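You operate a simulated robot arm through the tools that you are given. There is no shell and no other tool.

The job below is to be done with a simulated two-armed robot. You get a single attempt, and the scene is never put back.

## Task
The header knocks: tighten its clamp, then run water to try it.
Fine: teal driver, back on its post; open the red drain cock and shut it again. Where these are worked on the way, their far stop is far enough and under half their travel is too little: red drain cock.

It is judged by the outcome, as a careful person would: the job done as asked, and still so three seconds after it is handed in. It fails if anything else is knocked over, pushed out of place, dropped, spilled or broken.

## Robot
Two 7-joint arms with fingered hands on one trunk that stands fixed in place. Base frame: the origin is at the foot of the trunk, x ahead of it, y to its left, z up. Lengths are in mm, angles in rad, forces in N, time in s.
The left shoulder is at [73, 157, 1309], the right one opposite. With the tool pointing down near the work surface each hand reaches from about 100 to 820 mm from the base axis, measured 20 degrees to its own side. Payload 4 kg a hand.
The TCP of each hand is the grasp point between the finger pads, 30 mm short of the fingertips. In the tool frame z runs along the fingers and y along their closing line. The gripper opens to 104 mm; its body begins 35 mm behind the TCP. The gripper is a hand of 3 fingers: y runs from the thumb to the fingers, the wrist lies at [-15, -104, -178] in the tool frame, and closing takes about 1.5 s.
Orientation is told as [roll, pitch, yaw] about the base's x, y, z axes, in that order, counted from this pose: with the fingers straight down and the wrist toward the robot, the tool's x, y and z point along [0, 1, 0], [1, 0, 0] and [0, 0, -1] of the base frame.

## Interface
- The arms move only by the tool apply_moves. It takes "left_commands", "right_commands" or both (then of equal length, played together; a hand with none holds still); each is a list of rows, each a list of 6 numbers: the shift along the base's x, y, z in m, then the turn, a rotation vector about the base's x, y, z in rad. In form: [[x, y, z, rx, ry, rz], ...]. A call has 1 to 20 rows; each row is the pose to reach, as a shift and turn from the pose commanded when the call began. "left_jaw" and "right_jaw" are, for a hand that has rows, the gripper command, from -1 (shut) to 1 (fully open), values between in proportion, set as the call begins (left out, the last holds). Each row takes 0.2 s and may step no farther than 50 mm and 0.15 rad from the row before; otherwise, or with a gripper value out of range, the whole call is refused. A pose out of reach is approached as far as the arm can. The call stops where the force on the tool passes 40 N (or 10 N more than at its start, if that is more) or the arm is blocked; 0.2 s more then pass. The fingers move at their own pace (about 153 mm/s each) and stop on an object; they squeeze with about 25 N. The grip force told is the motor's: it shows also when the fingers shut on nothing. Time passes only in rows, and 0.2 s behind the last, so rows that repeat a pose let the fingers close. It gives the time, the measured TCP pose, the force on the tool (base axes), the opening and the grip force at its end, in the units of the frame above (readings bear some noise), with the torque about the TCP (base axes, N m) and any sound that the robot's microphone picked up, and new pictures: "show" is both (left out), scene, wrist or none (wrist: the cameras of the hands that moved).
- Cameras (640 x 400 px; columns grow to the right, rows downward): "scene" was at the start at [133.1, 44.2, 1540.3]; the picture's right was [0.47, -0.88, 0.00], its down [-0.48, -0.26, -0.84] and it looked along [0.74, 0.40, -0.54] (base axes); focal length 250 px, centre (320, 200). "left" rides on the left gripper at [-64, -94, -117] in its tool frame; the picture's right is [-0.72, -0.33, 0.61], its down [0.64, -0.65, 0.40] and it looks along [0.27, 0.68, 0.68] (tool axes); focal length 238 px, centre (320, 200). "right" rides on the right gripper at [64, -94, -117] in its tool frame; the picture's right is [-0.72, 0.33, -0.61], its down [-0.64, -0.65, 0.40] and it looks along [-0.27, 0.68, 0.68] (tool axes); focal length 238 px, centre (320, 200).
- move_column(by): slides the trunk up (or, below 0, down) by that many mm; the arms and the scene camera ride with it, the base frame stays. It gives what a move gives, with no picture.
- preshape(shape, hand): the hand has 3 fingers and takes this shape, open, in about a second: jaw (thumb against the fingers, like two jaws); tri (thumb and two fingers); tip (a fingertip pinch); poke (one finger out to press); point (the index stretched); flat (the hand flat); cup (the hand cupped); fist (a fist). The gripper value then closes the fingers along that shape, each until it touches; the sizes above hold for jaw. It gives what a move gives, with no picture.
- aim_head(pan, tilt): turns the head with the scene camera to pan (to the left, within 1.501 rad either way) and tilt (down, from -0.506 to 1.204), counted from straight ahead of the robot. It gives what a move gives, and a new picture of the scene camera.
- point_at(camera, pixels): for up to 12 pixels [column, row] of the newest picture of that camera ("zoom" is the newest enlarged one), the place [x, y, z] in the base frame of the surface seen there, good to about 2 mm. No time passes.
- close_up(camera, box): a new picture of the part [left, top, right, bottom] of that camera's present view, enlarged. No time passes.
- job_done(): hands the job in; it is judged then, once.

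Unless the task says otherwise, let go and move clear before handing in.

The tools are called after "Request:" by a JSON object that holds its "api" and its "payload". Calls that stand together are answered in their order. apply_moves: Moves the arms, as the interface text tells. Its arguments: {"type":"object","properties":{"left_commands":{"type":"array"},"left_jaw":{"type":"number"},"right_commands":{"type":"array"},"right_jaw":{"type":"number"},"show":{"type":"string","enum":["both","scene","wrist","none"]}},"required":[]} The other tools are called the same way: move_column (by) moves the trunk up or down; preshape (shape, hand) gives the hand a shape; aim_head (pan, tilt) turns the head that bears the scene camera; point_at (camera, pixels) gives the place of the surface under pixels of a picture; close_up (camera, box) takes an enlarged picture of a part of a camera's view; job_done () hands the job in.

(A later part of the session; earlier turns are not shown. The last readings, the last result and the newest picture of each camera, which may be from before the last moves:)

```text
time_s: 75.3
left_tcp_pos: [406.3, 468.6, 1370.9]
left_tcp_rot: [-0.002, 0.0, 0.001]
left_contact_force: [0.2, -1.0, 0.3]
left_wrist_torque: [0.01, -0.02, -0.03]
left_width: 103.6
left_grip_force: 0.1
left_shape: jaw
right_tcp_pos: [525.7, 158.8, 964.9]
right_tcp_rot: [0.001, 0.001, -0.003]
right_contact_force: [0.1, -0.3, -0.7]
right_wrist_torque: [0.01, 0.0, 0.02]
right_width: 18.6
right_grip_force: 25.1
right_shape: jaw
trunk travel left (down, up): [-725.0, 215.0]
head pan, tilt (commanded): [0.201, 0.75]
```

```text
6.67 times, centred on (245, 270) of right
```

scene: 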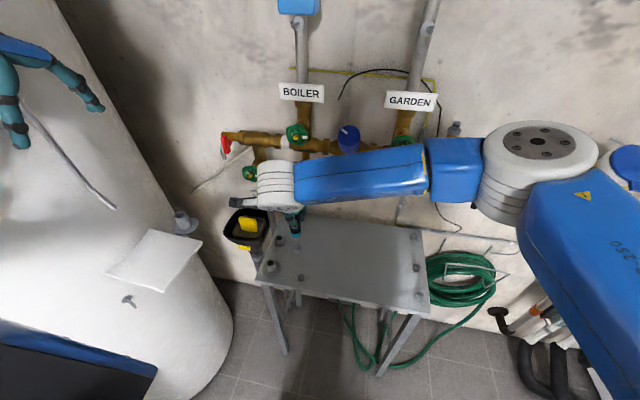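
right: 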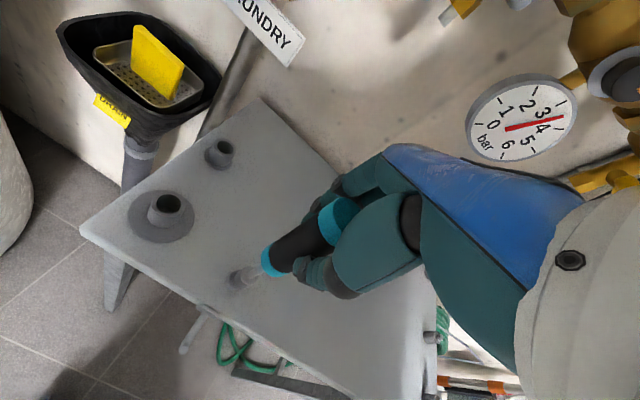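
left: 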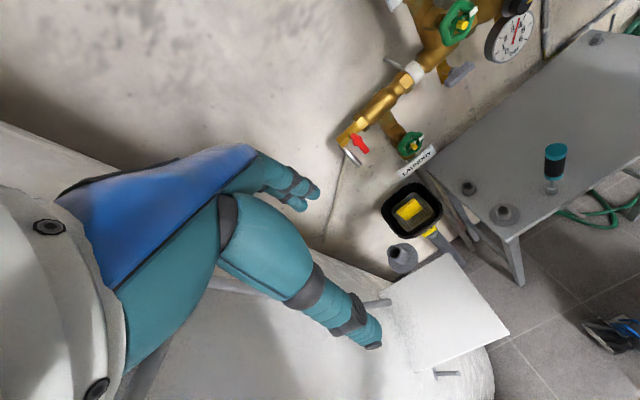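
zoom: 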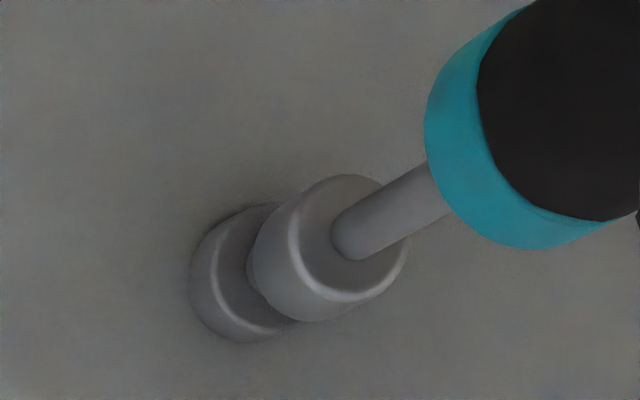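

In the left zoom the driver appears tilted a few degrees in the hand (socket shifted toward −y relative to the ring). I'll measure its axis with point_at on fresh zooms.

Request:
{"api": "close_up", "payload": {"camera": "left", "box": [530, 140, 580, 210]}}

Request:
{"api": "point_at", "payload": {"camera": "zoom", "pixels": [[295, 50], [250, 70], [290, 80], [340, 75], [300, 130], [255, 140], [350, 170], [302, 195], [302, 235], [305, 270], [275, 262], [335, 262]]}}

Request:
{"api": "close_up", "payload": {"camera": "scene", "box": [285, 235, 315, 290]}}

Request:
{"api": "point_at", "payload": {"camera": "zoom", "pixels": [[320, 100], [325, 60], [330, 170], [300, 165], [357, 165], [320, 130]]}}

```text
5.71 times, centred on (555, 175) of left
```

zoom: 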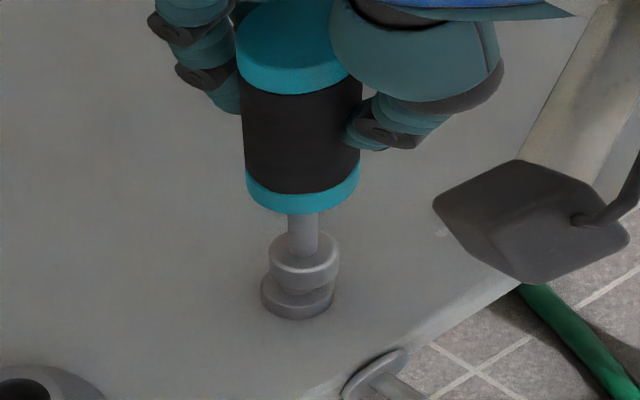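

```text
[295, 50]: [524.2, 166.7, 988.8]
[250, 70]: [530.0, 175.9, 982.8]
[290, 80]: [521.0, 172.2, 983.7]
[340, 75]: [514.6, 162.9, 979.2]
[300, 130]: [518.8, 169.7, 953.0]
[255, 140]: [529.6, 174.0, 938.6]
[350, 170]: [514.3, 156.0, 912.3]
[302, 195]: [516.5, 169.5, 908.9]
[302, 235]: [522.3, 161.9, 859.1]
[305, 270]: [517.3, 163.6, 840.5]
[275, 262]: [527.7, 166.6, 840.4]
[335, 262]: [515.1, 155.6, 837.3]
```

```text
7.27 times, centred on (300, 262) of scene
```

zoom: 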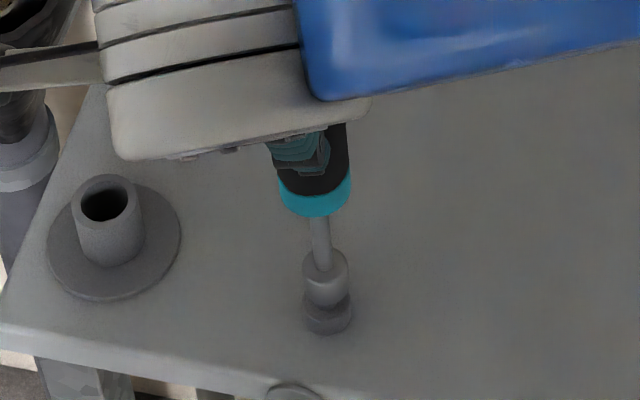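

```text
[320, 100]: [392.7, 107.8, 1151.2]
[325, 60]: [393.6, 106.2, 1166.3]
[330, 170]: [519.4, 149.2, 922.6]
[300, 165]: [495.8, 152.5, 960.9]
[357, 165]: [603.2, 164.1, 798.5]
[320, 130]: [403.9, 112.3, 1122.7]
```

The axis runs from (528.9,162) at the handle top to (524.2,156.9) at the socket — tilted ~2.8° with the tip ~2.5 mm off the peg. I'll counter-rotate the hand and re-centre the tip, then re-measure.

Request:
{"api": "apply_moves", "payload": {"right_commands": [[-0.0016, -0.0013, 0.002, 0.018, -0.0165, 0], [-0.0032, -0.0026, 0.003, 0.036, -0.033, 0], [-0.0032, -0.0026, 0.003, 0.036, -0.033, 0]], "show": "none"}}

Request:
{"api": "close_up", "payload": {"camera": "scene", "box": [285, 250, 315, 290]}}

Request:
{"api": "point_at", "payload": {"camera": "zoom", "pixels": [[327, 240], [300, 225], [355, 225], [320, 180], [312, 135], [270, 115], [358, 105], [328, 270], [328, 300]]}}

Request:
{"api": "close_up", "payload": {"camera": "left", "box": [530, 140, 580, 210]}}

Request:
{"api": "point_at", "payload": {"camera": "zoom", "pixels": [[290, 80], [250, 70], [340, 75], [300, 130], [255, 140], [350, 170], [302, 195], [302, 235], [303, 270], [273, 262], [333, 262], [296, 305]]}}

```text
time_s: 76.1
left_tcp_pos: [405.2, 469.8, 1372.0]
left_tcp_rot: [0.001, -0.001, -0.001]
left_contact_force: [-0.8, -0.4, 0.7]
left_wrist_torque: [-0.03, 0.01, 0.02]
left_width: 103.9
left_grip_force: 0.0
left_shape: jaw
right_tcp_pos: [522.4, 156.0, 967.4]
right_tcp_rot: [0.038, -0.034, -0.004]
right_contact_force: [0.2, -0.5, -1.4]
right_wrist_torque: [0.0, -0.01, 0.01]
right_width: 18.4
right_grip_force: 25.3
right_shape: jaw
trunk travel left (down, up): [-725.0, 215.0]
head pan, tilt (commanded): [0.201, 0.75]
```

```text
10.00 times, centred on (300, 270) of scene
```

zoom: 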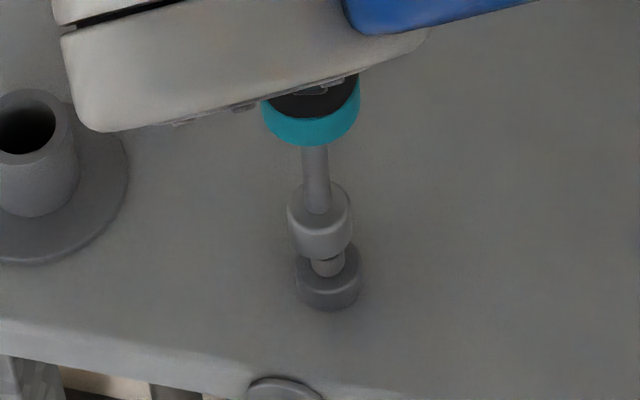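

```text
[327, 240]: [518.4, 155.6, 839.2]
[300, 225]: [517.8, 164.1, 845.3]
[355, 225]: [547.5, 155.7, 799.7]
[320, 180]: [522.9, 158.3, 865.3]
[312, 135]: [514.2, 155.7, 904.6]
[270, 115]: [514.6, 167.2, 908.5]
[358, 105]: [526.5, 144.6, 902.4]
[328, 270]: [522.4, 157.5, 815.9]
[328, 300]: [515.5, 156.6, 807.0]
```

```text
5.71 times, centred on (555, 175) of left
```

zoom: 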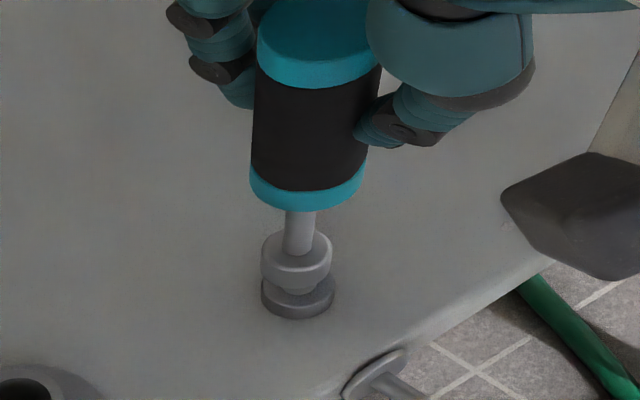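

```text
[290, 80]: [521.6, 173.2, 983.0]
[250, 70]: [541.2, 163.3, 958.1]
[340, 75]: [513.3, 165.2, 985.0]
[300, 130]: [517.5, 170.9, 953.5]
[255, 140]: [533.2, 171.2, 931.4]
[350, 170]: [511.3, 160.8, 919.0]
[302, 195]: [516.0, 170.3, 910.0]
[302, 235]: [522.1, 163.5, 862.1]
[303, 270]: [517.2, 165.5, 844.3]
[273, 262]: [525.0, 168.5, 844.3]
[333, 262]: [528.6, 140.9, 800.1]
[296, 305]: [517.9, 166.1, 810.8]
```

The driver now looks vertical in the left view; the two views suggest the tip is within ~1–2 mm of the peg. I'll zoom tighter on socket and ring to judge silhouettes.

Request:
{"api": "close_up", "payload": {"camera": "scene", "box": [294, 264, 310, 284]}}

Request:
{"api": "close_up", "payload": {"camera": "left", "box": [540, 172, 566, 200]}}

Request:
{"api": "close_up", "payload": {"camera": "right", "box": [220, 250, 270, 295]}}

```text
16.00 times, centred on (302, 274) of scene
```

zoom: 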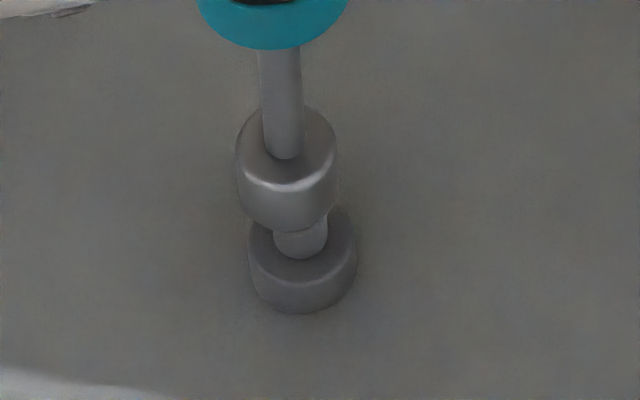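

```text
14.29 times, centred on (553, 186) of left
```

zoom: 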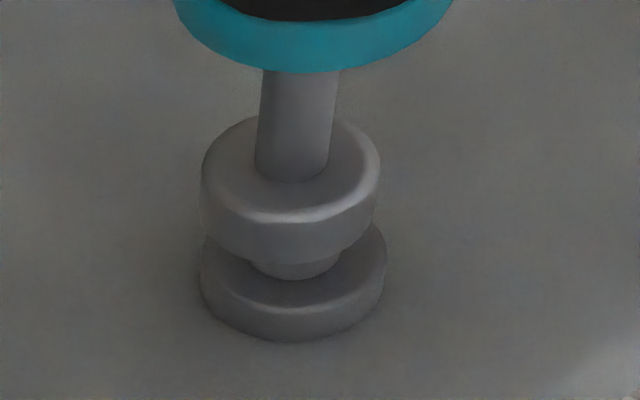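

```text
8.89 times, centred on (245, 272) of right
```

zoom: 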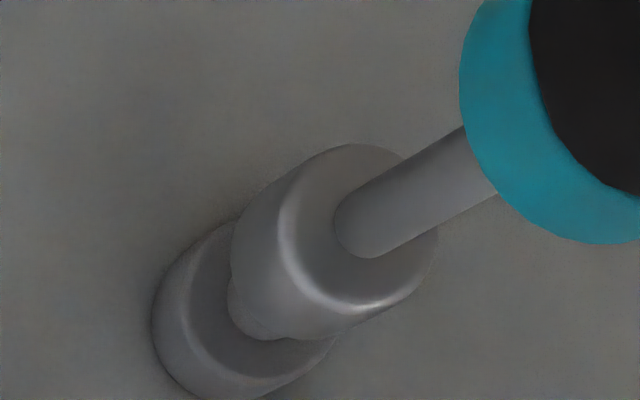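

Silhouettes from scene and left views both say the tip sits ~2 mm too far toward +y, from slightly over-correcting the tilt. I'll undo 0.015 rad of it, which moves the tip −2 mm in y, and check again.

Request:
{"api": "apply_moves", "payload": {"right_commands": [[0, 0, 0, -0.015, 0, 0], [0, 0, 0, -0.015, 0, 0]], "show": "none"}}

Request:
{"api": "close_up", "payload": {"camera": "scene", "box": [294, 264, 310, 284]}}

Request:
{"api": "close_up", "payload": {"camera": "left", "box": [540, 172, 566, 200]}}

Request:
{"api": "close_up", "payload": {"camera": "right", "box": [220, 250, 270, 295]}}

```text
time_s: 76.7
left_tcp_pos: [406.2, 469.9, 1371.2]
left_tcp_rot: [0.0, 0.0, 0.0]
left_contact_force: [0.1, -1.1, 0.1]
left_wrist_torque: [0.0, 0.04, -0.01]
left_width: 103.8
left_grip_force: 0.1
left_shape: jaw
right_tcp_pos: [522.1, 156.8, 968.7]
right_tcp_rot: [0.024, -0.033, -0.003]
right_contact_force: [-0.4, -0.3, -1.6]
right_wrist_torque: [-0.02, -0.01, 0.02]
right_width: 18.1
right_grip_force: 25.3
right_shape: jaw
trunk travel left (down, up): [-725.0, 215.0]
head pan, tilt (commanded): [0.201, 0.75]
```

```text
16.00 times, centred on (302, 274) of scene
```

zoom: 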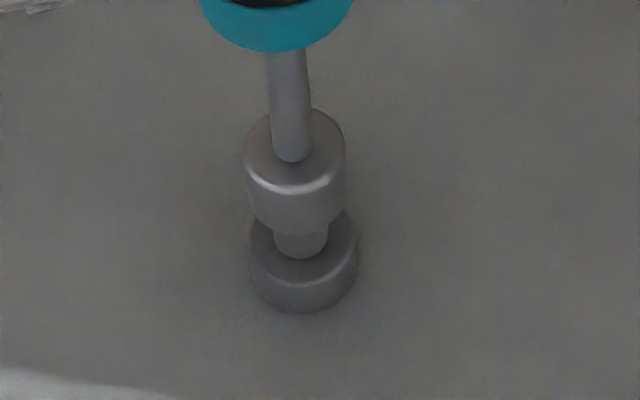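

```text
14.29 times, centred on (553, 186) of left
```

zoom: 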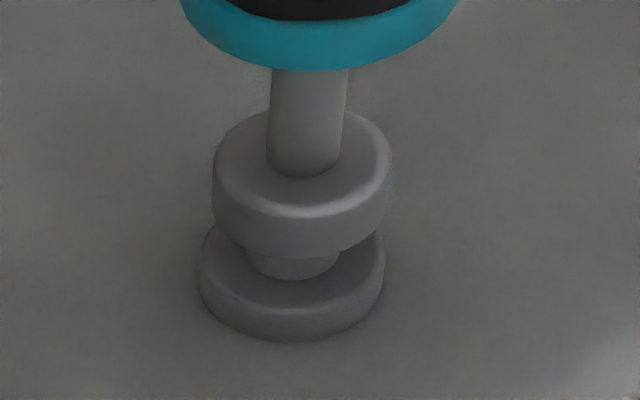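

```text
8.89 times, centred on (245, 272) of right
```

zoom: 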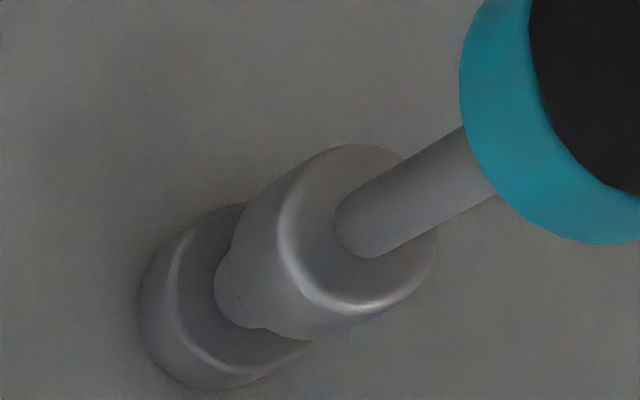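

Scene view is now aligned (socket 298→ring 303 matches the vertical's lean), and the left view shows ~0.6 mm to go in +x. I'll shift x +0.5 mm and descend in small steps, watching force.

Request:
{"api": "apply_moves", "payload": {"right_commands": [[0.0005, 0, -0.002, 0, 0, 0], [0.0005, 0, -0.004, 0, 0, 0], [0.0005, 0, -0.006, 0, 0, 0], [0.0005, 0, -0.008, 0, 0, 0], [0.0005, 0, -0.01, 0, 0, 0]], "show": "none"}}

Request:
{"api": "close_up", "payload": {"camera": "left", "box": [540, 172, 566, 200]}}

Request:
{"api": "close_up", "payload": {"camera": "scene", "box": [294, 264, 310, 284]}}

```text
time_s: 77.9
left_tcp_pos: [406.5, 469.6, 1372.3]
left_tcp_rot: [-0.001, 0.0, -0.001]
left_contact_force: [0.9, -0.8, 0.7]
left_wrist_torque: [-0.03, 0.02, -0.02]
left_width: 103.8
left_grip_force: 0.0
left_shape: jaw
right_tcp_pos: [522.2, 155.9, 956.7]
right_tcp_rot: [0.022, -0.033, -0.005]
right_contact_force: [0.2, -0.7, -1.7]
right_wrist_torque: [-0.01, 0.0, 0.03]
right_width: 18.3
right_grip_force: 24.8
right_shape: jaw
trunk travel left (down, up): [-725.0, 215.0]
head pan, tilt (commanded): [0.201, 0.75]
```

```text
14.29 times, centred on (553, 186) of left
```

zoom: 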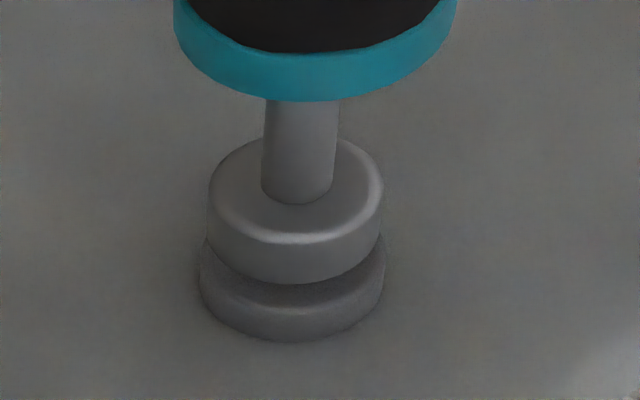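

```text
16.00 times, centred on (302, 274) of scene
```

zoom: 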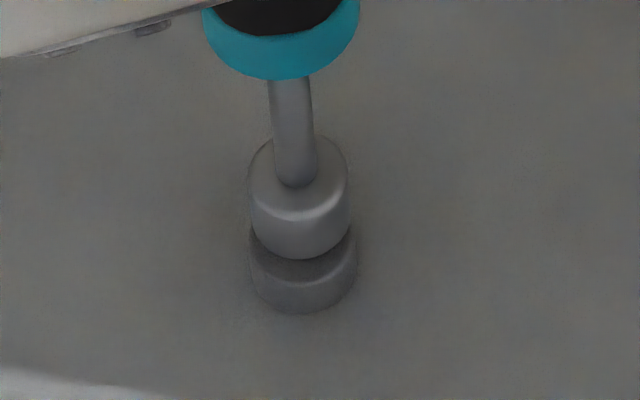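

Both views show the socket centred over the ring with no force. I'll lower further in 1 mm steps until it seats.

Request:
{"api": "apply_moves", "payload": {"right_commands": [[0, 0, -0.001, 0, 0, 0], [0, 0, -0.002, 0, 0, 0], [0, 0, -0.003, 0, 0, 0], [0, 0, -0.004, 0, 0, 0]], "show": "none"}}

Request:
{"api": "close_up", "payload": {"camera": "left", "box": [540, 172, 566, 200]}}

```text
time_s: 78.9
left_tcp_pos: [405.7, 470.4, 1371.4]
left_tcp_rot: [0.0, 0.001, 0.0]
left_contact_force: [0.5, 0.6, 0.6]
left_wrist_torque: [-0.03, 0.01, -0.06]
left_width: 103.8
left_grip_force: 0.0
left_shape: jaw
right_tcp_pos: [522.9, 156.3, 953.5]
right_tcp_rot: [0.023, -0.032, -0.003]
right_contact_force: [0.2, -0.6, -0.2]
right_wrist_torque: [0.03, 0.0, -0.04]
right_width: 18.2
right_grip_force: 25.4
right_shape: jaw
trunk travel left (down, up): [-725.0, 215.0]
head pan, tilt (commanded): [0.201, 0.75]
```

```text
14.29 times, centred on (553, 186) of left
```

zoom: 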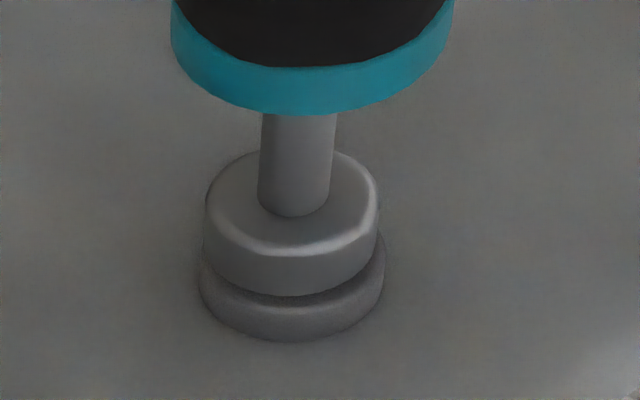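

Still no contact force and it looks centred. Continuing down in 1 mm steps.

Request:
{"api": "apply_moves", "payload": {"right_commands": [[0, 0, -0.001, 0, 0, 0], [0, 0, -0.002, 0, 0, 0], [0, 0, -0.003, 0, 0, 0], [0, 0, -0.004, 0, 0, 0]], "show": "none"}}

Request:
{"api": "close_up", "payload": {"camera": "left", "box": [540, 172, 566, 200]}}

Request:
{"api": "close_up", "payload": {"camera": "scene", "box": [294, 264, 310, 284]}}

```text
time_s: 79.9
left_tcp_pos: [405.3, 469.4, 1371.0]
left_tcp_rot: [0.001, 0.0, 0.0]
left_contact_force: [0.1, 0.5, -0.3]
left_wrist_torque: [0.01, -0.03, -0.02]
left_width: 103.6
left_grip_force: 0.2
left_shape: jaw
right_tcp_pos: [522.6, 155.8, 951.3]
right_tcp_rot: [0.023, -0.036, -0.004]
right_contact_force: [-2.3, -0.9, 4.1]
right_wrist_torque: [-0.02, 0.0, 0.03]
right_width: 18.1
right_grip_force: 25.2
right_shape: jaw
trunk travel left (down, up): [-725.0, 215.0]
head pan, tilt (commanded): [0.201, 0.75]
```

```text
14.29 times, centred on (553, 186) of left
```

zoom: 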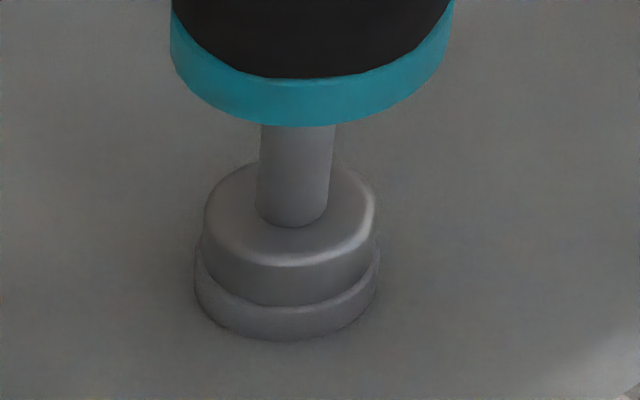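

```text
16.00 times, centred on (302, 274) of scene
```

zoom: 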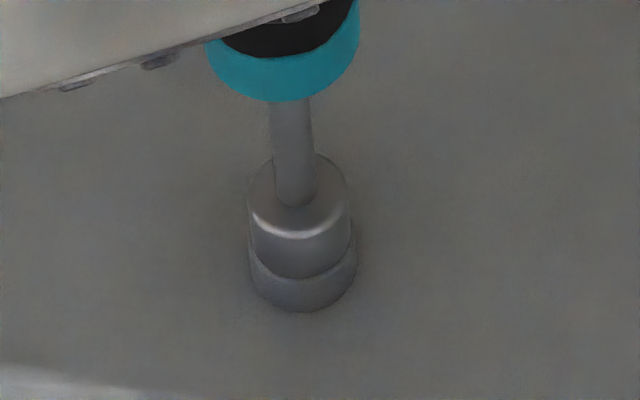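

A +4–5 N upward contact at TCP z≈951 and the socket resting on the ring in both views match the original seating (952). I'll open the hand in place.

Request:
{"api": "apply_moves", "payload": {"right_commands": [[0, 0, 0.0005, 0, 0, 0], [0, 0, 0.0005, 0, 0, 0], [0, 0, 0.0005, 0, 0, 0], [0, 0, 0.0005, 0, 0, 0], [0, 0, 0.0005, 0, 0, 0], [0, 0, 0.0005, 0, 0, 0]], "right_jaw": 0.3, "show": "wrist"}}

Request:
{"api": "close_up", "payload": {"camera": "left", "box": [530, 140, 580, 210]}}

Request:
{"api": "close_up", "payload": {"camera": "scene", "box": [285, 250, 315, 290]}}

```text
time_s: 81.3
left_tcp_pos: [406.3, 469.0, 1371.3]
left_tcp_rot: [0.001, -0.001, 0.0]
left_contact_force: [-0.1, 0.9, 0.2]
left_wrist_torque: [-0.01, 0.0, 0.01]
left_width: 103.7
left_grip_force: 0.1
left_shape: jaw
right_tcp_pos: [523.3, 157.0, 950.6]
right_tcp_rot: [0.023, -0.033, -0.004]
right_contact_force: [0.5, -0.7, -0.8]
right_wrist_torque: [0.0, 0.01, 0.01]
right_width: 67.3
right_grip_force: 0.0
right_shape: jaw
trunk travel left (down, up): [-725.0, 215.0]
head pan, tilt (commanded): [0.201, 0.75]
```

right: 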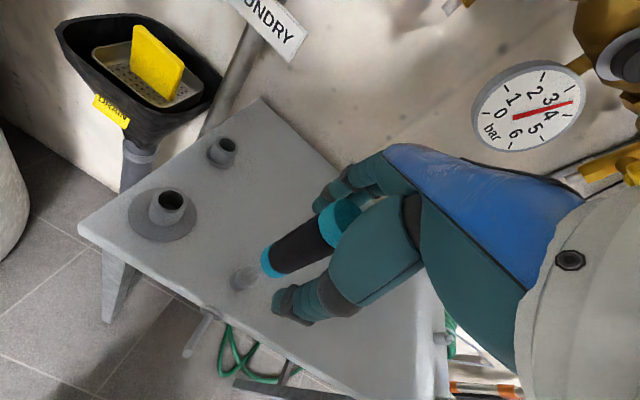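

```text
5.71 times, centred on (555, 175) of left
```

zoom: 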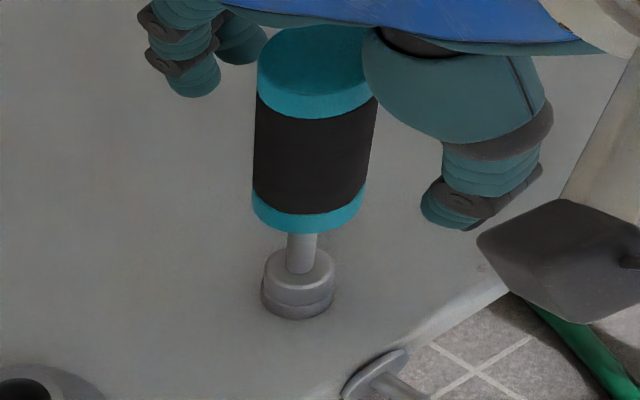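

```text
10.00 times, centred on (300, 270) of scene
```

zoom: 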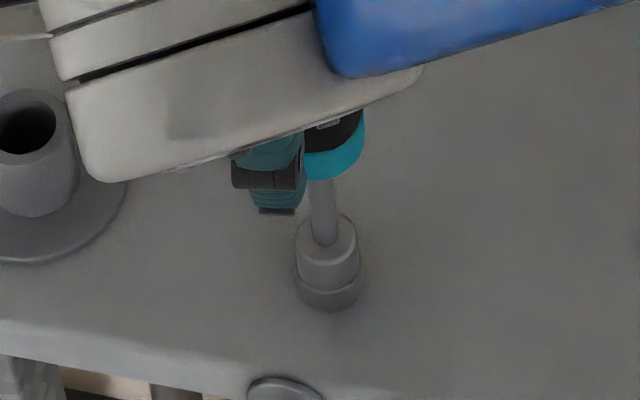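

The driver stands upright and seated by itself. I'll withdraw the hand straight up and then to the right side, out of the way.

Request:
{"api": "apply_moves", "payload": {"right_commands": [[0.001, 0.001, 0.02, 0, 0, 0], [0.001, 0.001, 0.045, 0, 0, 0], [0.001, 0.001, 0.08, 0, 0, 0], [0.001, 0.001, 0.12, 0, 0, 0], [0.001, 0.001, 0.165, 0, 0, 0], [-0.02, -0.04, 0.2, 0, 0, 0], [-0.05, -0.085, 0.22, 0, 0, 0], [-0.08, -0.13, 0.24, 0, 0, 0], [-0.1, -0.175, 0.26, 0, 0, 0], [-0.12, -0.22, 0.28, 0, 0, 0], [-0.14, -0.265, 0.3, 0, 0, 0], [-0.15, -0.31, 0.32, 0, 0, 0], [-0.16, -0.355, 0.34, 0, 0, 0], [-0.16, -0.4, 0.36, 0, 0, 0]], "show": "none"}}

Request:
{"api": "aim_head", "payload": {"pan": 0.45, "tilt": 0.6}}

```text
refused: row 6 steps farther than a row can; nothing moved
```

```text
time_s: 82.1
left_tcp_pos: [405.2, 470.0, 1371.7]
left_tcp_rot: [0.001, 0.0, -0.001]
left_contact_force: [-1.2, -0.1, -0.6]
left_wrist_torque: [0.04, 0.01, 0.04]
left_width: 103.7
left_grip_force: 0.0
left_shape: jaw
right_tcp_pos: [524.0, 156.2, 950.3]
right_tcp_rot: [0.021, -0.033, -0.005]
right_contact_force: [0.3, 0.0, -0.3]
right_wrist_torque: [-0.01, 0.01, 0.01]
right_width: 67.3
right_grip_force: 0.1
right_shape: jaw
trunk travel left (down, up): [-725.0, 215.0]
head pan, tilt (commanded): [0.45, 0.6]
```

scene: 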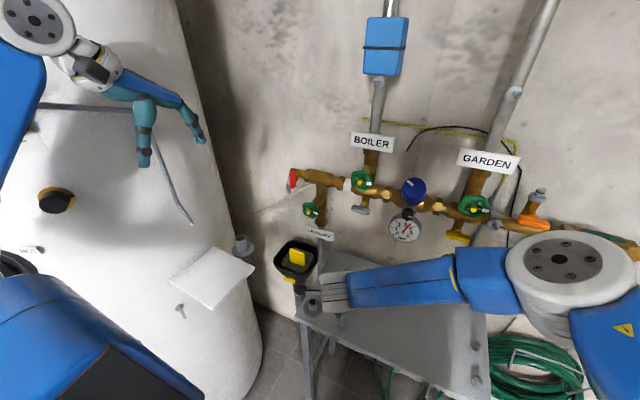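

The move was refused for one over-long step and nothing moved. I'll resend it with shorter steps: straight up first.

Request:
{"api": "apply_moves", "payload": {"right_commands": [[0.001, 0.001, 0.02, 0, 0, 0], [0.001, 0.001, 0.045, 0, 0, 0], [0.001, 0.001, 0.08, 0, 0, 0], [0.001, 0.001, 0.12, 0, 0, 0], [0.001, 0.001, 0.165, 0, 0, 0], [-0.02, -0.03, 0.185, 0, 0, 0], [-0.045, -0.065, 0.2, 0, 0, 0], [-0.07, -0.1, 0.215, 0, 0, 0], [-0.09, -0.14, 0.23, 0, 0, 0], [-0.11, -0.18, 0.245, 0, 0, 0], [-0.13, -0.22, 0.26, 0, 0, 0], [-0.14, -0.26, 0.28, 0, 0, 0], [-0.15, -0.3, 0.3, 0, 0, 0], [-0.16, -0.34, 0.32, 0, 0, 0], [-0.16, -0.38, 0.34, 0, 0, 0]], "show": "both"}}

```text
time_s: 85.3
left_tcp_pos: [406.8, 461.1, 1373.9]
left_tcp_rot: [0.005, 0.001, 0.0]
left_contact_force: [-0.3, -0.5, 0.3]
left_wrist_torque: [0.02, -0.02, 0.01]
left_width: 103.7
left_grip_force: 0.0
left_shape: jaw
right_tcp_pos: [406.5, -189.8, 1291.0]
right_tcp_rot: [0.031, -0.032, 0.008]
right_contact_force: [0.3, -0.9, -0.6]
right_wrist_torque: [-0.01, 0.01, -0.02]
right_width: 67.6
right_grip_force: 0.0
right_shape: jaw
right hand out of reach, approached as far as the arm can: row 11, 12, 13, 14, 15
trunk travel left (down, up): [-725.0, 215.0]
head pan, tilt (commanded): [0.45, 0.6]
```

scene: 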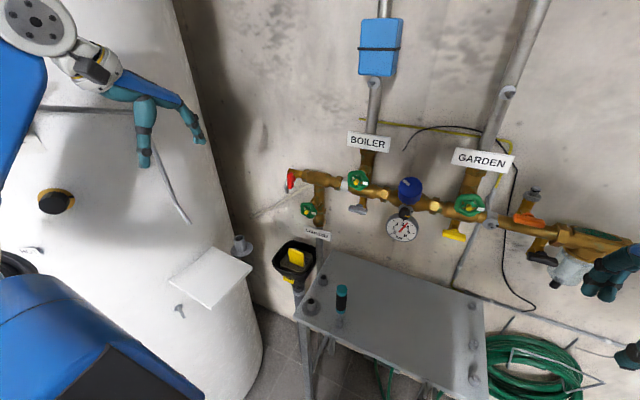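
right: 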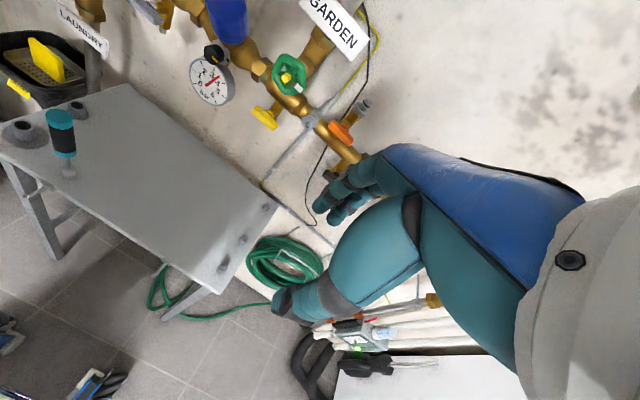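

The right hand is clear and the driver stands on its post at scene (341,300). I'll verify the driver's seating and the clamp, and look closely at the red cock.

Request:
{"api": "close_up", "payload": {"camera": "scene", "box": [320, 275, 365, 335]}}

Request:
{"api": "close_up", "payload": {"camera": "scene", "box": [480, 205, 504, 230]}}

Request:
{"api": "close_up", "payload": {"camera": "scene", "box": [270, 155, 340, 225]}}

Request:
{"api": "close_up", "payload": {"camera": "left", "box": [325, 100, 405, 180]}}

```text
6.67 times, centred on (342, 305) of scene
```

zoom: 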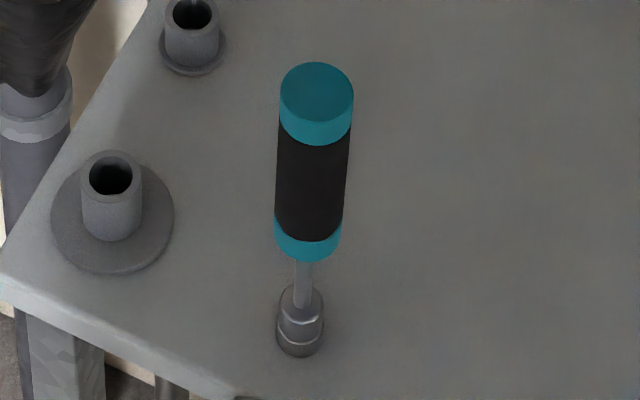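

```text
16.00 times, centred on (492, 218) of scene
```

zoom: 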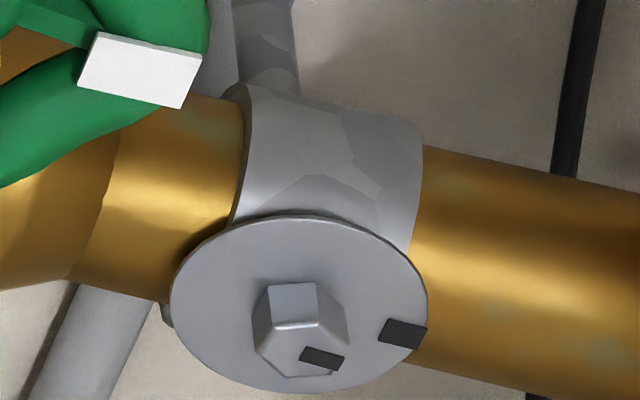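

```text
5.71 times, centred on (305, 190) of scene
```

zoom: 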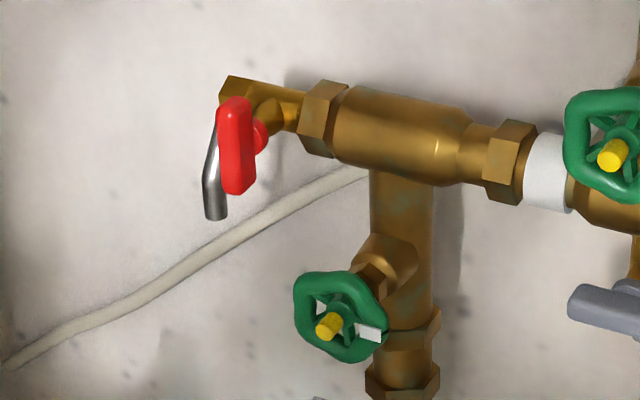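

```text
5.00 times, centred on (365, 140) of left
```

zoom: 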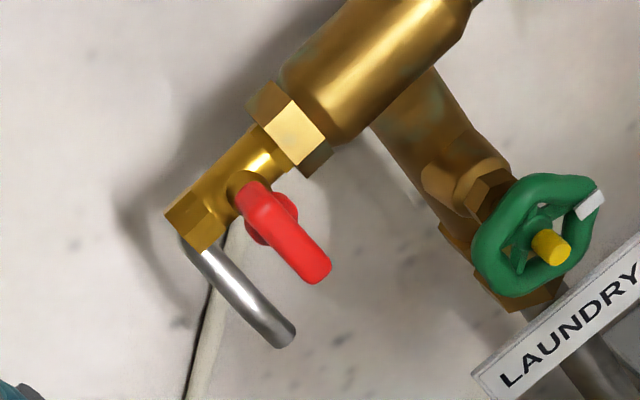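

Driver seated, and the clamp's marks are parallel along the header. Now I'll measure the red T-handle, its hub, stem and spout.

Request:
{"api": "point_at", "payload": {"camera": "zoom", "pixels": [[250, 190], [270, 215], [290, 240], [310, 262], [322, 278], [240, 205], [282, 200], [262, 238], [195, 225], [240, 160], [265, 330], [285, 240]]}}

Request:
{"api": "close_up", "payload": {"camera": "scene", "box": [280, 165, 310, 200]}}

Request:
{"api": "point_at", "payload": {"camera": "zoom", "pixels": [[320, 130], [320, 170], [320, 200], [325, 240], [310, 150], [345, 150], [365, 165], [300, 255], [290, 100], [380, 110], [440, 110], [320, 270]]}}

```text
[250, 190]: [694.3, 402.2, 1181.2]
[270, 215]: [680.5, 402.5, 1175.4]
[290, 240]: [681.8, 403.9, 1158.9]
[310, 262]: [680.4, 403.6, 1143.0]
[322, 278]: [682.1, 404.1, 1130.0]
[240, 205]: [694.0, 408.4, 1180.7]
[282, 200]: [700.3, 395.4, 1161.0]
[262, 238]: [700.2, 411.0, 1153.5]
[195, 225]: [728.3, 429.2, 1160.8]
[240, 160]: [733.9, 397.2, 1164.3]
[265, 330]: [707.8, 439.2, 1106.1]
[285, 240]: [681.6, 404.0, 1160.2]
```

```text
11.43 times, centred on (295, 182) of scene
```

zoom: 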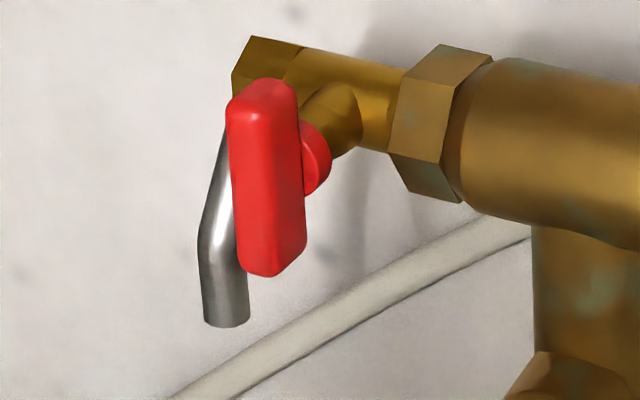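

```text
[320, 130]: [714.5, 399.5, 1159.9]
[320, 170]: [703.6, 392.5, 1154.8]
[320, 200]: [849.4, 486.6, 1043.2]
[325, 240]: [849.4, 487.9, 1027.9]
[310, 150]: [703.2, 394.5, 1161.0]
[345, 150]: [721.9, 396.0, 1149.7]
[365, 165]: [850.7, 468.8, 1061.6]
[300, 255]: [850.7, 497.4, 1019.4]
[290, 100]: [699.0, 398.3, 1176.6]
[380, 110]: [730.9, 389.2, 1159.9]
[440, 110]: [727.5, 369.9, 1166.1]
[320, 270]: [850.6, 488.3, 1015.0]
```

The red T-handle is a vertical bar (closed, across the pipe), centred at about (y 402.5, z 1156), z 1129–1183, front face x≈681, axis along x. I'll look at the left hand's fingers to decide how best to push it.

Request:
{"api": "close_up", "payload": {"camera": "scene", "box": [60, 40, 230, 180]}}

Request:
{"api": "close_up", "payload": {"camera": "right", "box": [240, 120, 460, 340]}}

```text
2.86 times, centred on (145, 110) of scene
```

zoom: 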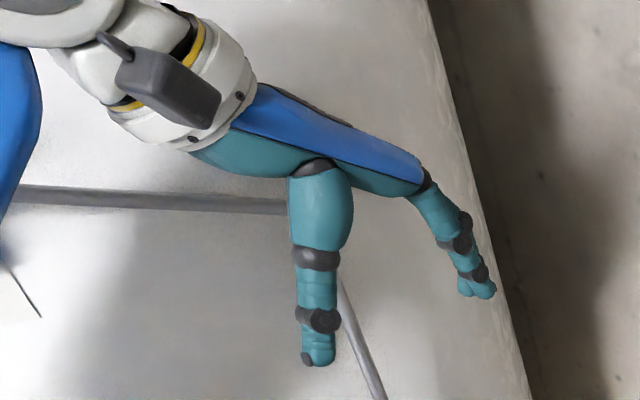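

```text
1.82 times, centred on (350, 230) of right
```

zoom: 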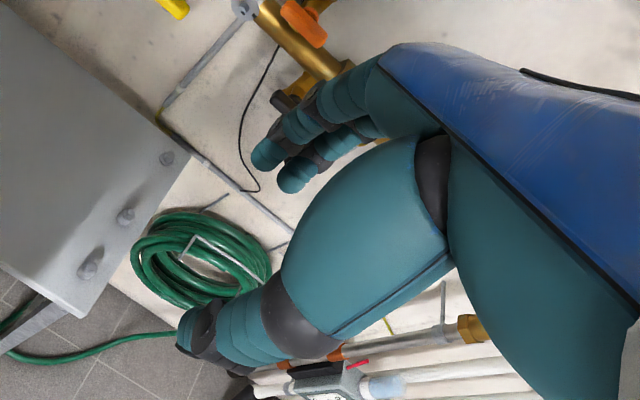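

The hand is a palm with a thumb and two fingers hanging down; closed, it makes a firm stub whose tip is ~30 mm below the TCP. I'll close the left hand and bring it above and to the −y side of the red handle's top.

Request:
{"api": "apply_moves", "payload": {"left_commands": [[0.033, -0.015, -0.009, 0, 0, 0], [0.066, -0.03, -0.018, 0, 0, 0], [0.099, -0.045, -0.027, 0, 0, 0], [0.132, -0.06, -0.036, 0, 0, 0], [0.165, -0.075, -0.044, 0, 0, 0], [0.198, -0.09, -0.053, 0, 0, 0], [0.231, -0.105, -0.062, 0, 0, 0], [0.262, -0.12, -0.071, 0, 0, 0], [0.262, -0.12, -0.071, 0, 0, 0], [0.262, -0.12, -0.071, 0, 0, 0]], "left_jaw": -1, "show": "both"}}

```text
time_s: 87.5
left_tcp_pos: [667.2, 351.4, 1301.2]
left_tcp_rot: [-0.002, -0.001, 0.0]
left_contact_force: [-0.3, 0.8, -0.4]
left_wrist_torque: [-0.05, -0.02, -0.01]
left_width: 0.0
left_grip_force: 25.2
left_shape: jaw
right_tcp_pos: [404.6, -181.2, 1292.8]
right_tcp_rot: [0.025, -0.036, 0.008]
right_contact_force: [0.0, -0.4, -0.5]
right_wrist_torque: [0.0, -0.03, 0.0]
right_width: 67.5
right_grip_force: 0.0
right_shape: jaw
trunk travel left (down, up): [-725.0, 215.0]
head pan, tilt (commanded): [0.45, 0.6]
```

scene: 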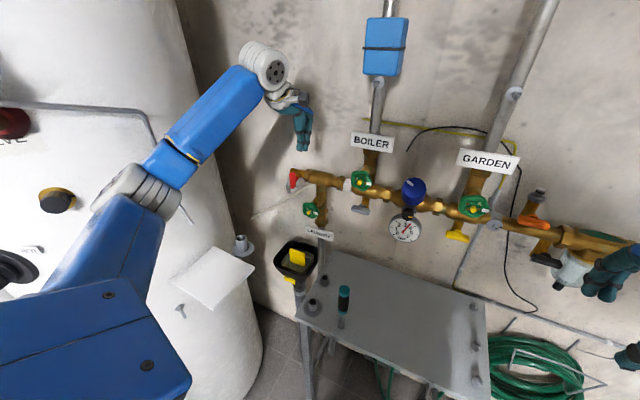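
left: 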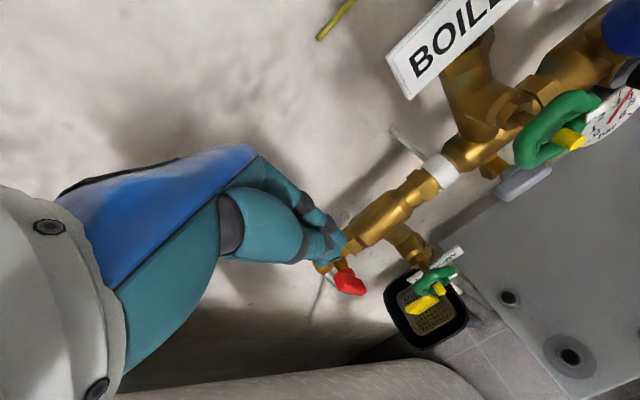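

The closed left hand is above at (668,350.5,1300); tips at left-picture (345,245), red handle at (348,282). I'll zoom to find the fingertips' extents.

Request:
{"api": "close_up", "payload": {"camera": "scene", "box": [260, 75, 340, 205]}}

Request:
{"api": "close_up", "payload": {"camera": "left", "box": [270, 180, 390, 310]}}

```text
3.08 times, centred on (300, 140) of scene
```

zoom: 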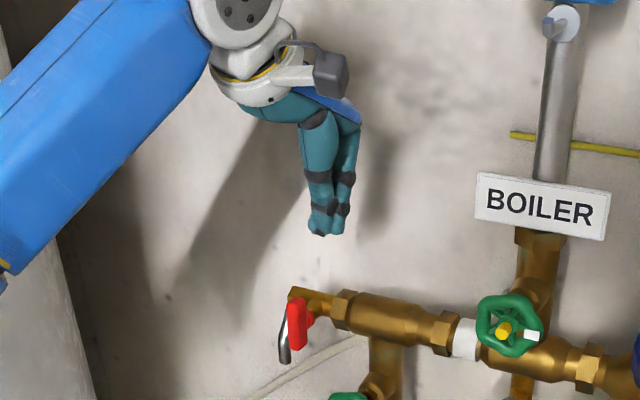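

```text
3.08 times, centred on (330, 245) of left
```

zoom: 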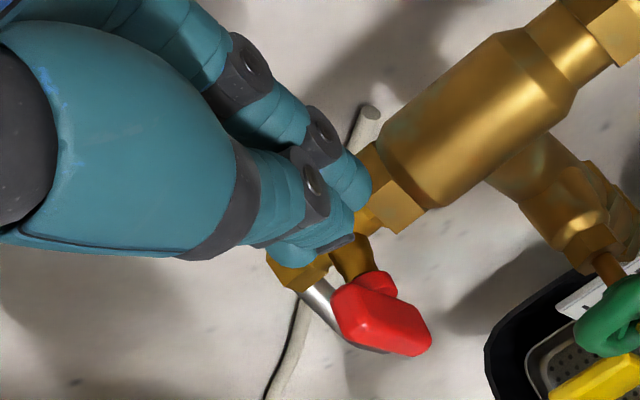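

I'll measure the fingertip positions from a scene zoom.

Request:
{"api": "close_up", "payload": {"camera": "scene", "box": [285, 115, 325, 160]}}

Request:
{"api": "point_at", "payload": {"camera": "zoom", "pixels": [[310, 260], [320, 230], [300, 230], [335, 250], [345, 255], [355, 250], [290, 200], [330, 200], [360, 215], [310, 180], [345, 190], [355, 170]]}}

```text
8.89 times, centred on (305, 138) of scene
```

zoom: 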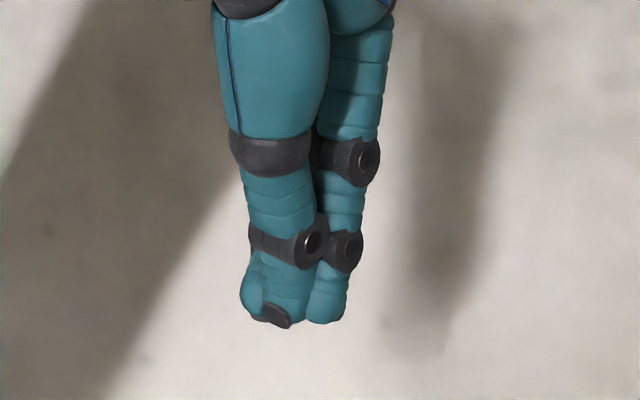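

```text
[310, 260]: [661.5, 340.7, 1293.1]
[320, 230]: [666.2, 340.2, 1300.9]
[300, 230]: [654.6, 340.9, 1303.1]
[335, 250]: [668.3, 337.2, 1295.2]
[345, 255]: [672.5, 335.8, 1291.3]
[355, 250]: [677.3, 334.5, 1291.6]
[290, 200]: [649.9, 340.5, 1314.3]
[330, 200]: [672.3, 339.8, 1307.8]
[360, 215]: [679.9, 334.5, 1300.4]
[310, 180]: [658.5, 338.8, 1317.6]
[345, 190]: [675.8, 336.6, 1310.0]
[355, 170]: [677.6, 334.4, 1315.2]
```

The closed finger pair is about ±16.5 mm wide in y, with fingers at x≈TCP…TCP+22. I'll lower it beside the handle's upper half on the −y side.

Request:
{"api": "apply_moves", "payload": {"left_commands": [[0.002, 0, -0.035, 0, 0, 0], [0.004, 0.002, -0.07, 0, 0, 0], [0.006, 0.004, -0.1045, 0, 0, 0], [0.006, 0.004, -0.1045, 0, 0, 0]], "show": "both"}}

Request:
{"api": "close_up", "payload": {"camera": "scene", "box": [275, 135, 335, 205]}}

Request:
{"api": "close_up", "payload": {"camera": "left", "box": [290, 190, 390, 290]}}

```text
time_s: 88.5
left_tcp_pos: [673.2, 354.2, 1194.7]
left_tcp_rot: [0.001, 0.0, -0.001]
left_contact_force: [-0.9, 0.6, 0.7]
left_wrist_torque: [0.0, 0.05, 0.01]
left_width: 0.1
left_grip_force: 25.0
left_shape: jaw
right_tcp_pos: [406.0, -182.0, 1292.7]
right_tcp_rot: [0.029, -0.032, 0.009]
right_contact_force: [-0.2, 0.0, 0.3]
right_wrist_torque: [-0.01, 0.01, 0.01]
right_width: 67.4
right_grip_force: 0.1
right_shape: jaw
trunk travel left (down, up): [-725.0, 215.0]
head pan, tilt (commanded): [0.45, 0.6]
```

scene: 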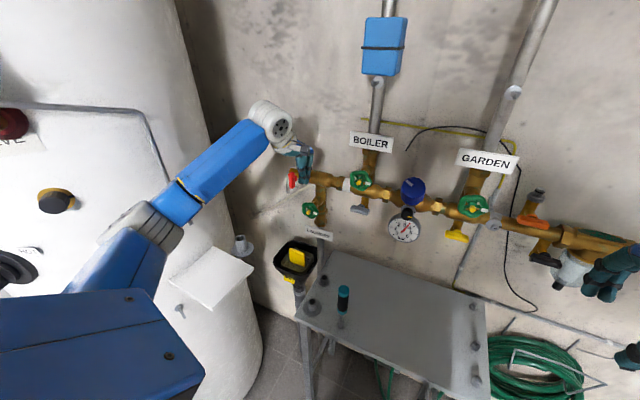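
left: 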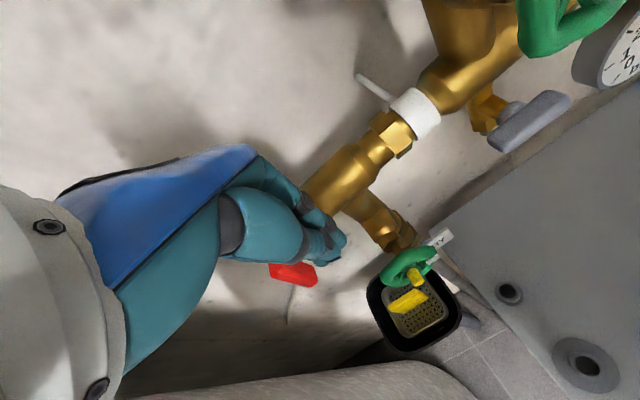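

```text
5.71 times, centred on (305, 170) of scene
```

zoom: 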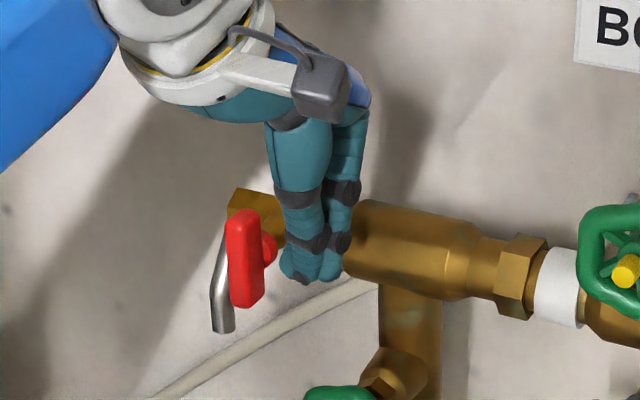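

```text
4.00 times, centred on (340, 240) of left
```

zoom: 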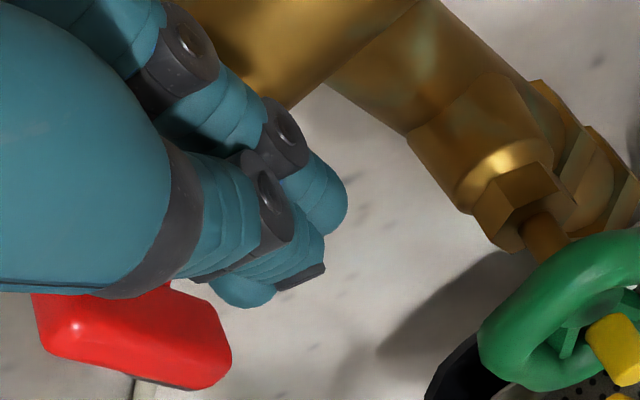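

The stub is beside the handle at z tip≈1165, no contact. I'll push in +y slowly and watch force and the handle.

Request:
{"api": "apply_moves", "payload": {"left_commands": [[0, 0.006, 0, 0, 0, 0], [0, 0.012, 0, 0, 0, 0], [0, 0.018, 0, 0, 0, 0], [0, 0.022, 0, 0, 0, 0], [0, 0.025, 0, 0, 0, 0], [0, 0.028, 0, 0, 0, 0]], "show": "none"}}

Request:
{"api": "close_up", "payload": {"camera": "scene", "box": [275, 135, 335, 205]}}

```text
time_s: 89.9
left_tcp_pos: [673.6, 379.6, 1196.1]
left_tcp_rot: [0.002, 0.001, -0.001]
left_contact_force: [0.3, -1.3, -0.7]
left_wrist_torque: [-0.02, 0.04, -0.06]
left_width: 0.1
left_grip_force: 24.7
left_shape: jaw
right_tcp_pos: [406.7, -183.0, 1292.7]
right_tcp_rot: [0.029, -0.034, 0.009]
right_contact_force: [-0.3, 0.6, 0.6]
right_wrist_torque: [0.02, 0.0, -0.01]
right_width: 67.5
right_grip_force: 0.0
right_shape: jaw
trunk travel left (down, up): [-725.0, 215.0]
head pan, tilt (commanded): [0.45, 0.6]
```

```text
5.71 times, centred on (305, 170) of scene
```

zoom: 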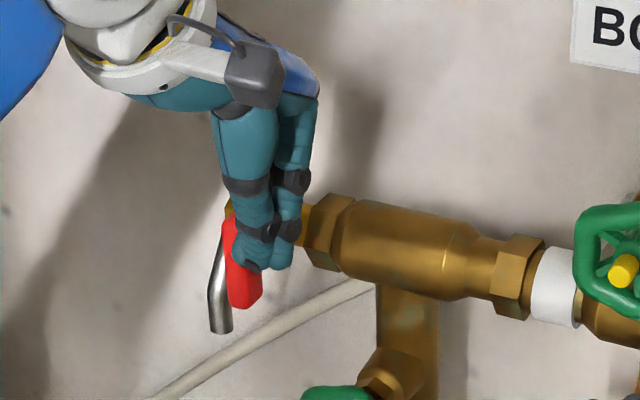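

The handle's top seems to be moving left with only ~1 N, so it turns this way. I'll keep pushing +y.

Request:
{"api": "apply_moves", "payload": {"left_commands": [[0, 0.003, 0, 0, 0, 0], [0, 0.006, 0, 0, 0, 0], [0, 0.009, 0, 0, 0, 0], [0, 0.012, 0, 0, 0, 0]], "show": "none"}}

Request:
{"api": "close_up", "payload": {"camera": "scene", "box": [275, 135, 335, 205]}}

Request:
{"api": "close_up", "payload": {"camera": "left", "box": [270, 190, 390, 310]}}

```text
time_s: 90.9
left_tcp_pos: [674.6, 391.4, 1197.0]
left_tcp_rot: [0.0, 0.0, -0.001]
left_contact_force: [0.4, -2.4, 1.2]
left_wrist_torque: [-0.04, 0.04, -0.02]
left_width: 0.0
left_grip_force: 24.8
left_shape: jaw
right_tcp_pos: [407.4, -184.1, 1293.5]
right_tcp_rot: [0.029, -0.031, 0.009]
right_contact_force: [0.3, 0.1, -0.5]
right_wrist_torque: [-0.02, 0.02, 0.02]
right_width: 67.5
right_grip_force: 0.0
right_shape: jaw
trunk travel left (down, up): [-725.0, 215.0]
head pan, tilt (commanded): [0.45, 0.6]
```

```text
5.71 times, centred on (305, 170) of scene
```

zoom: 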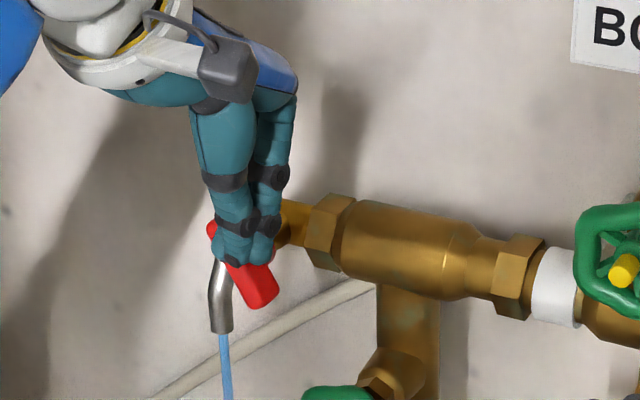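

```text
3.33 times, centred on (330, 250) of left
```

zoom: 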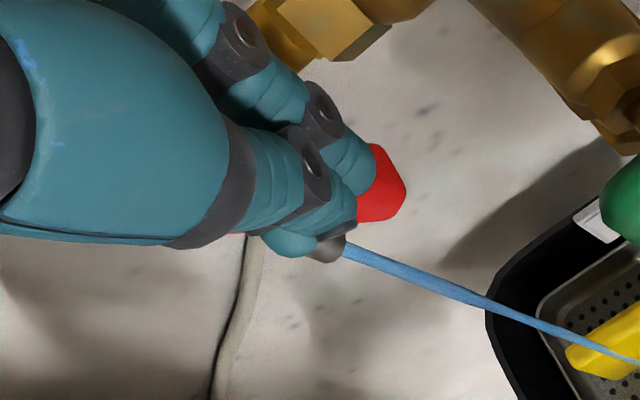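

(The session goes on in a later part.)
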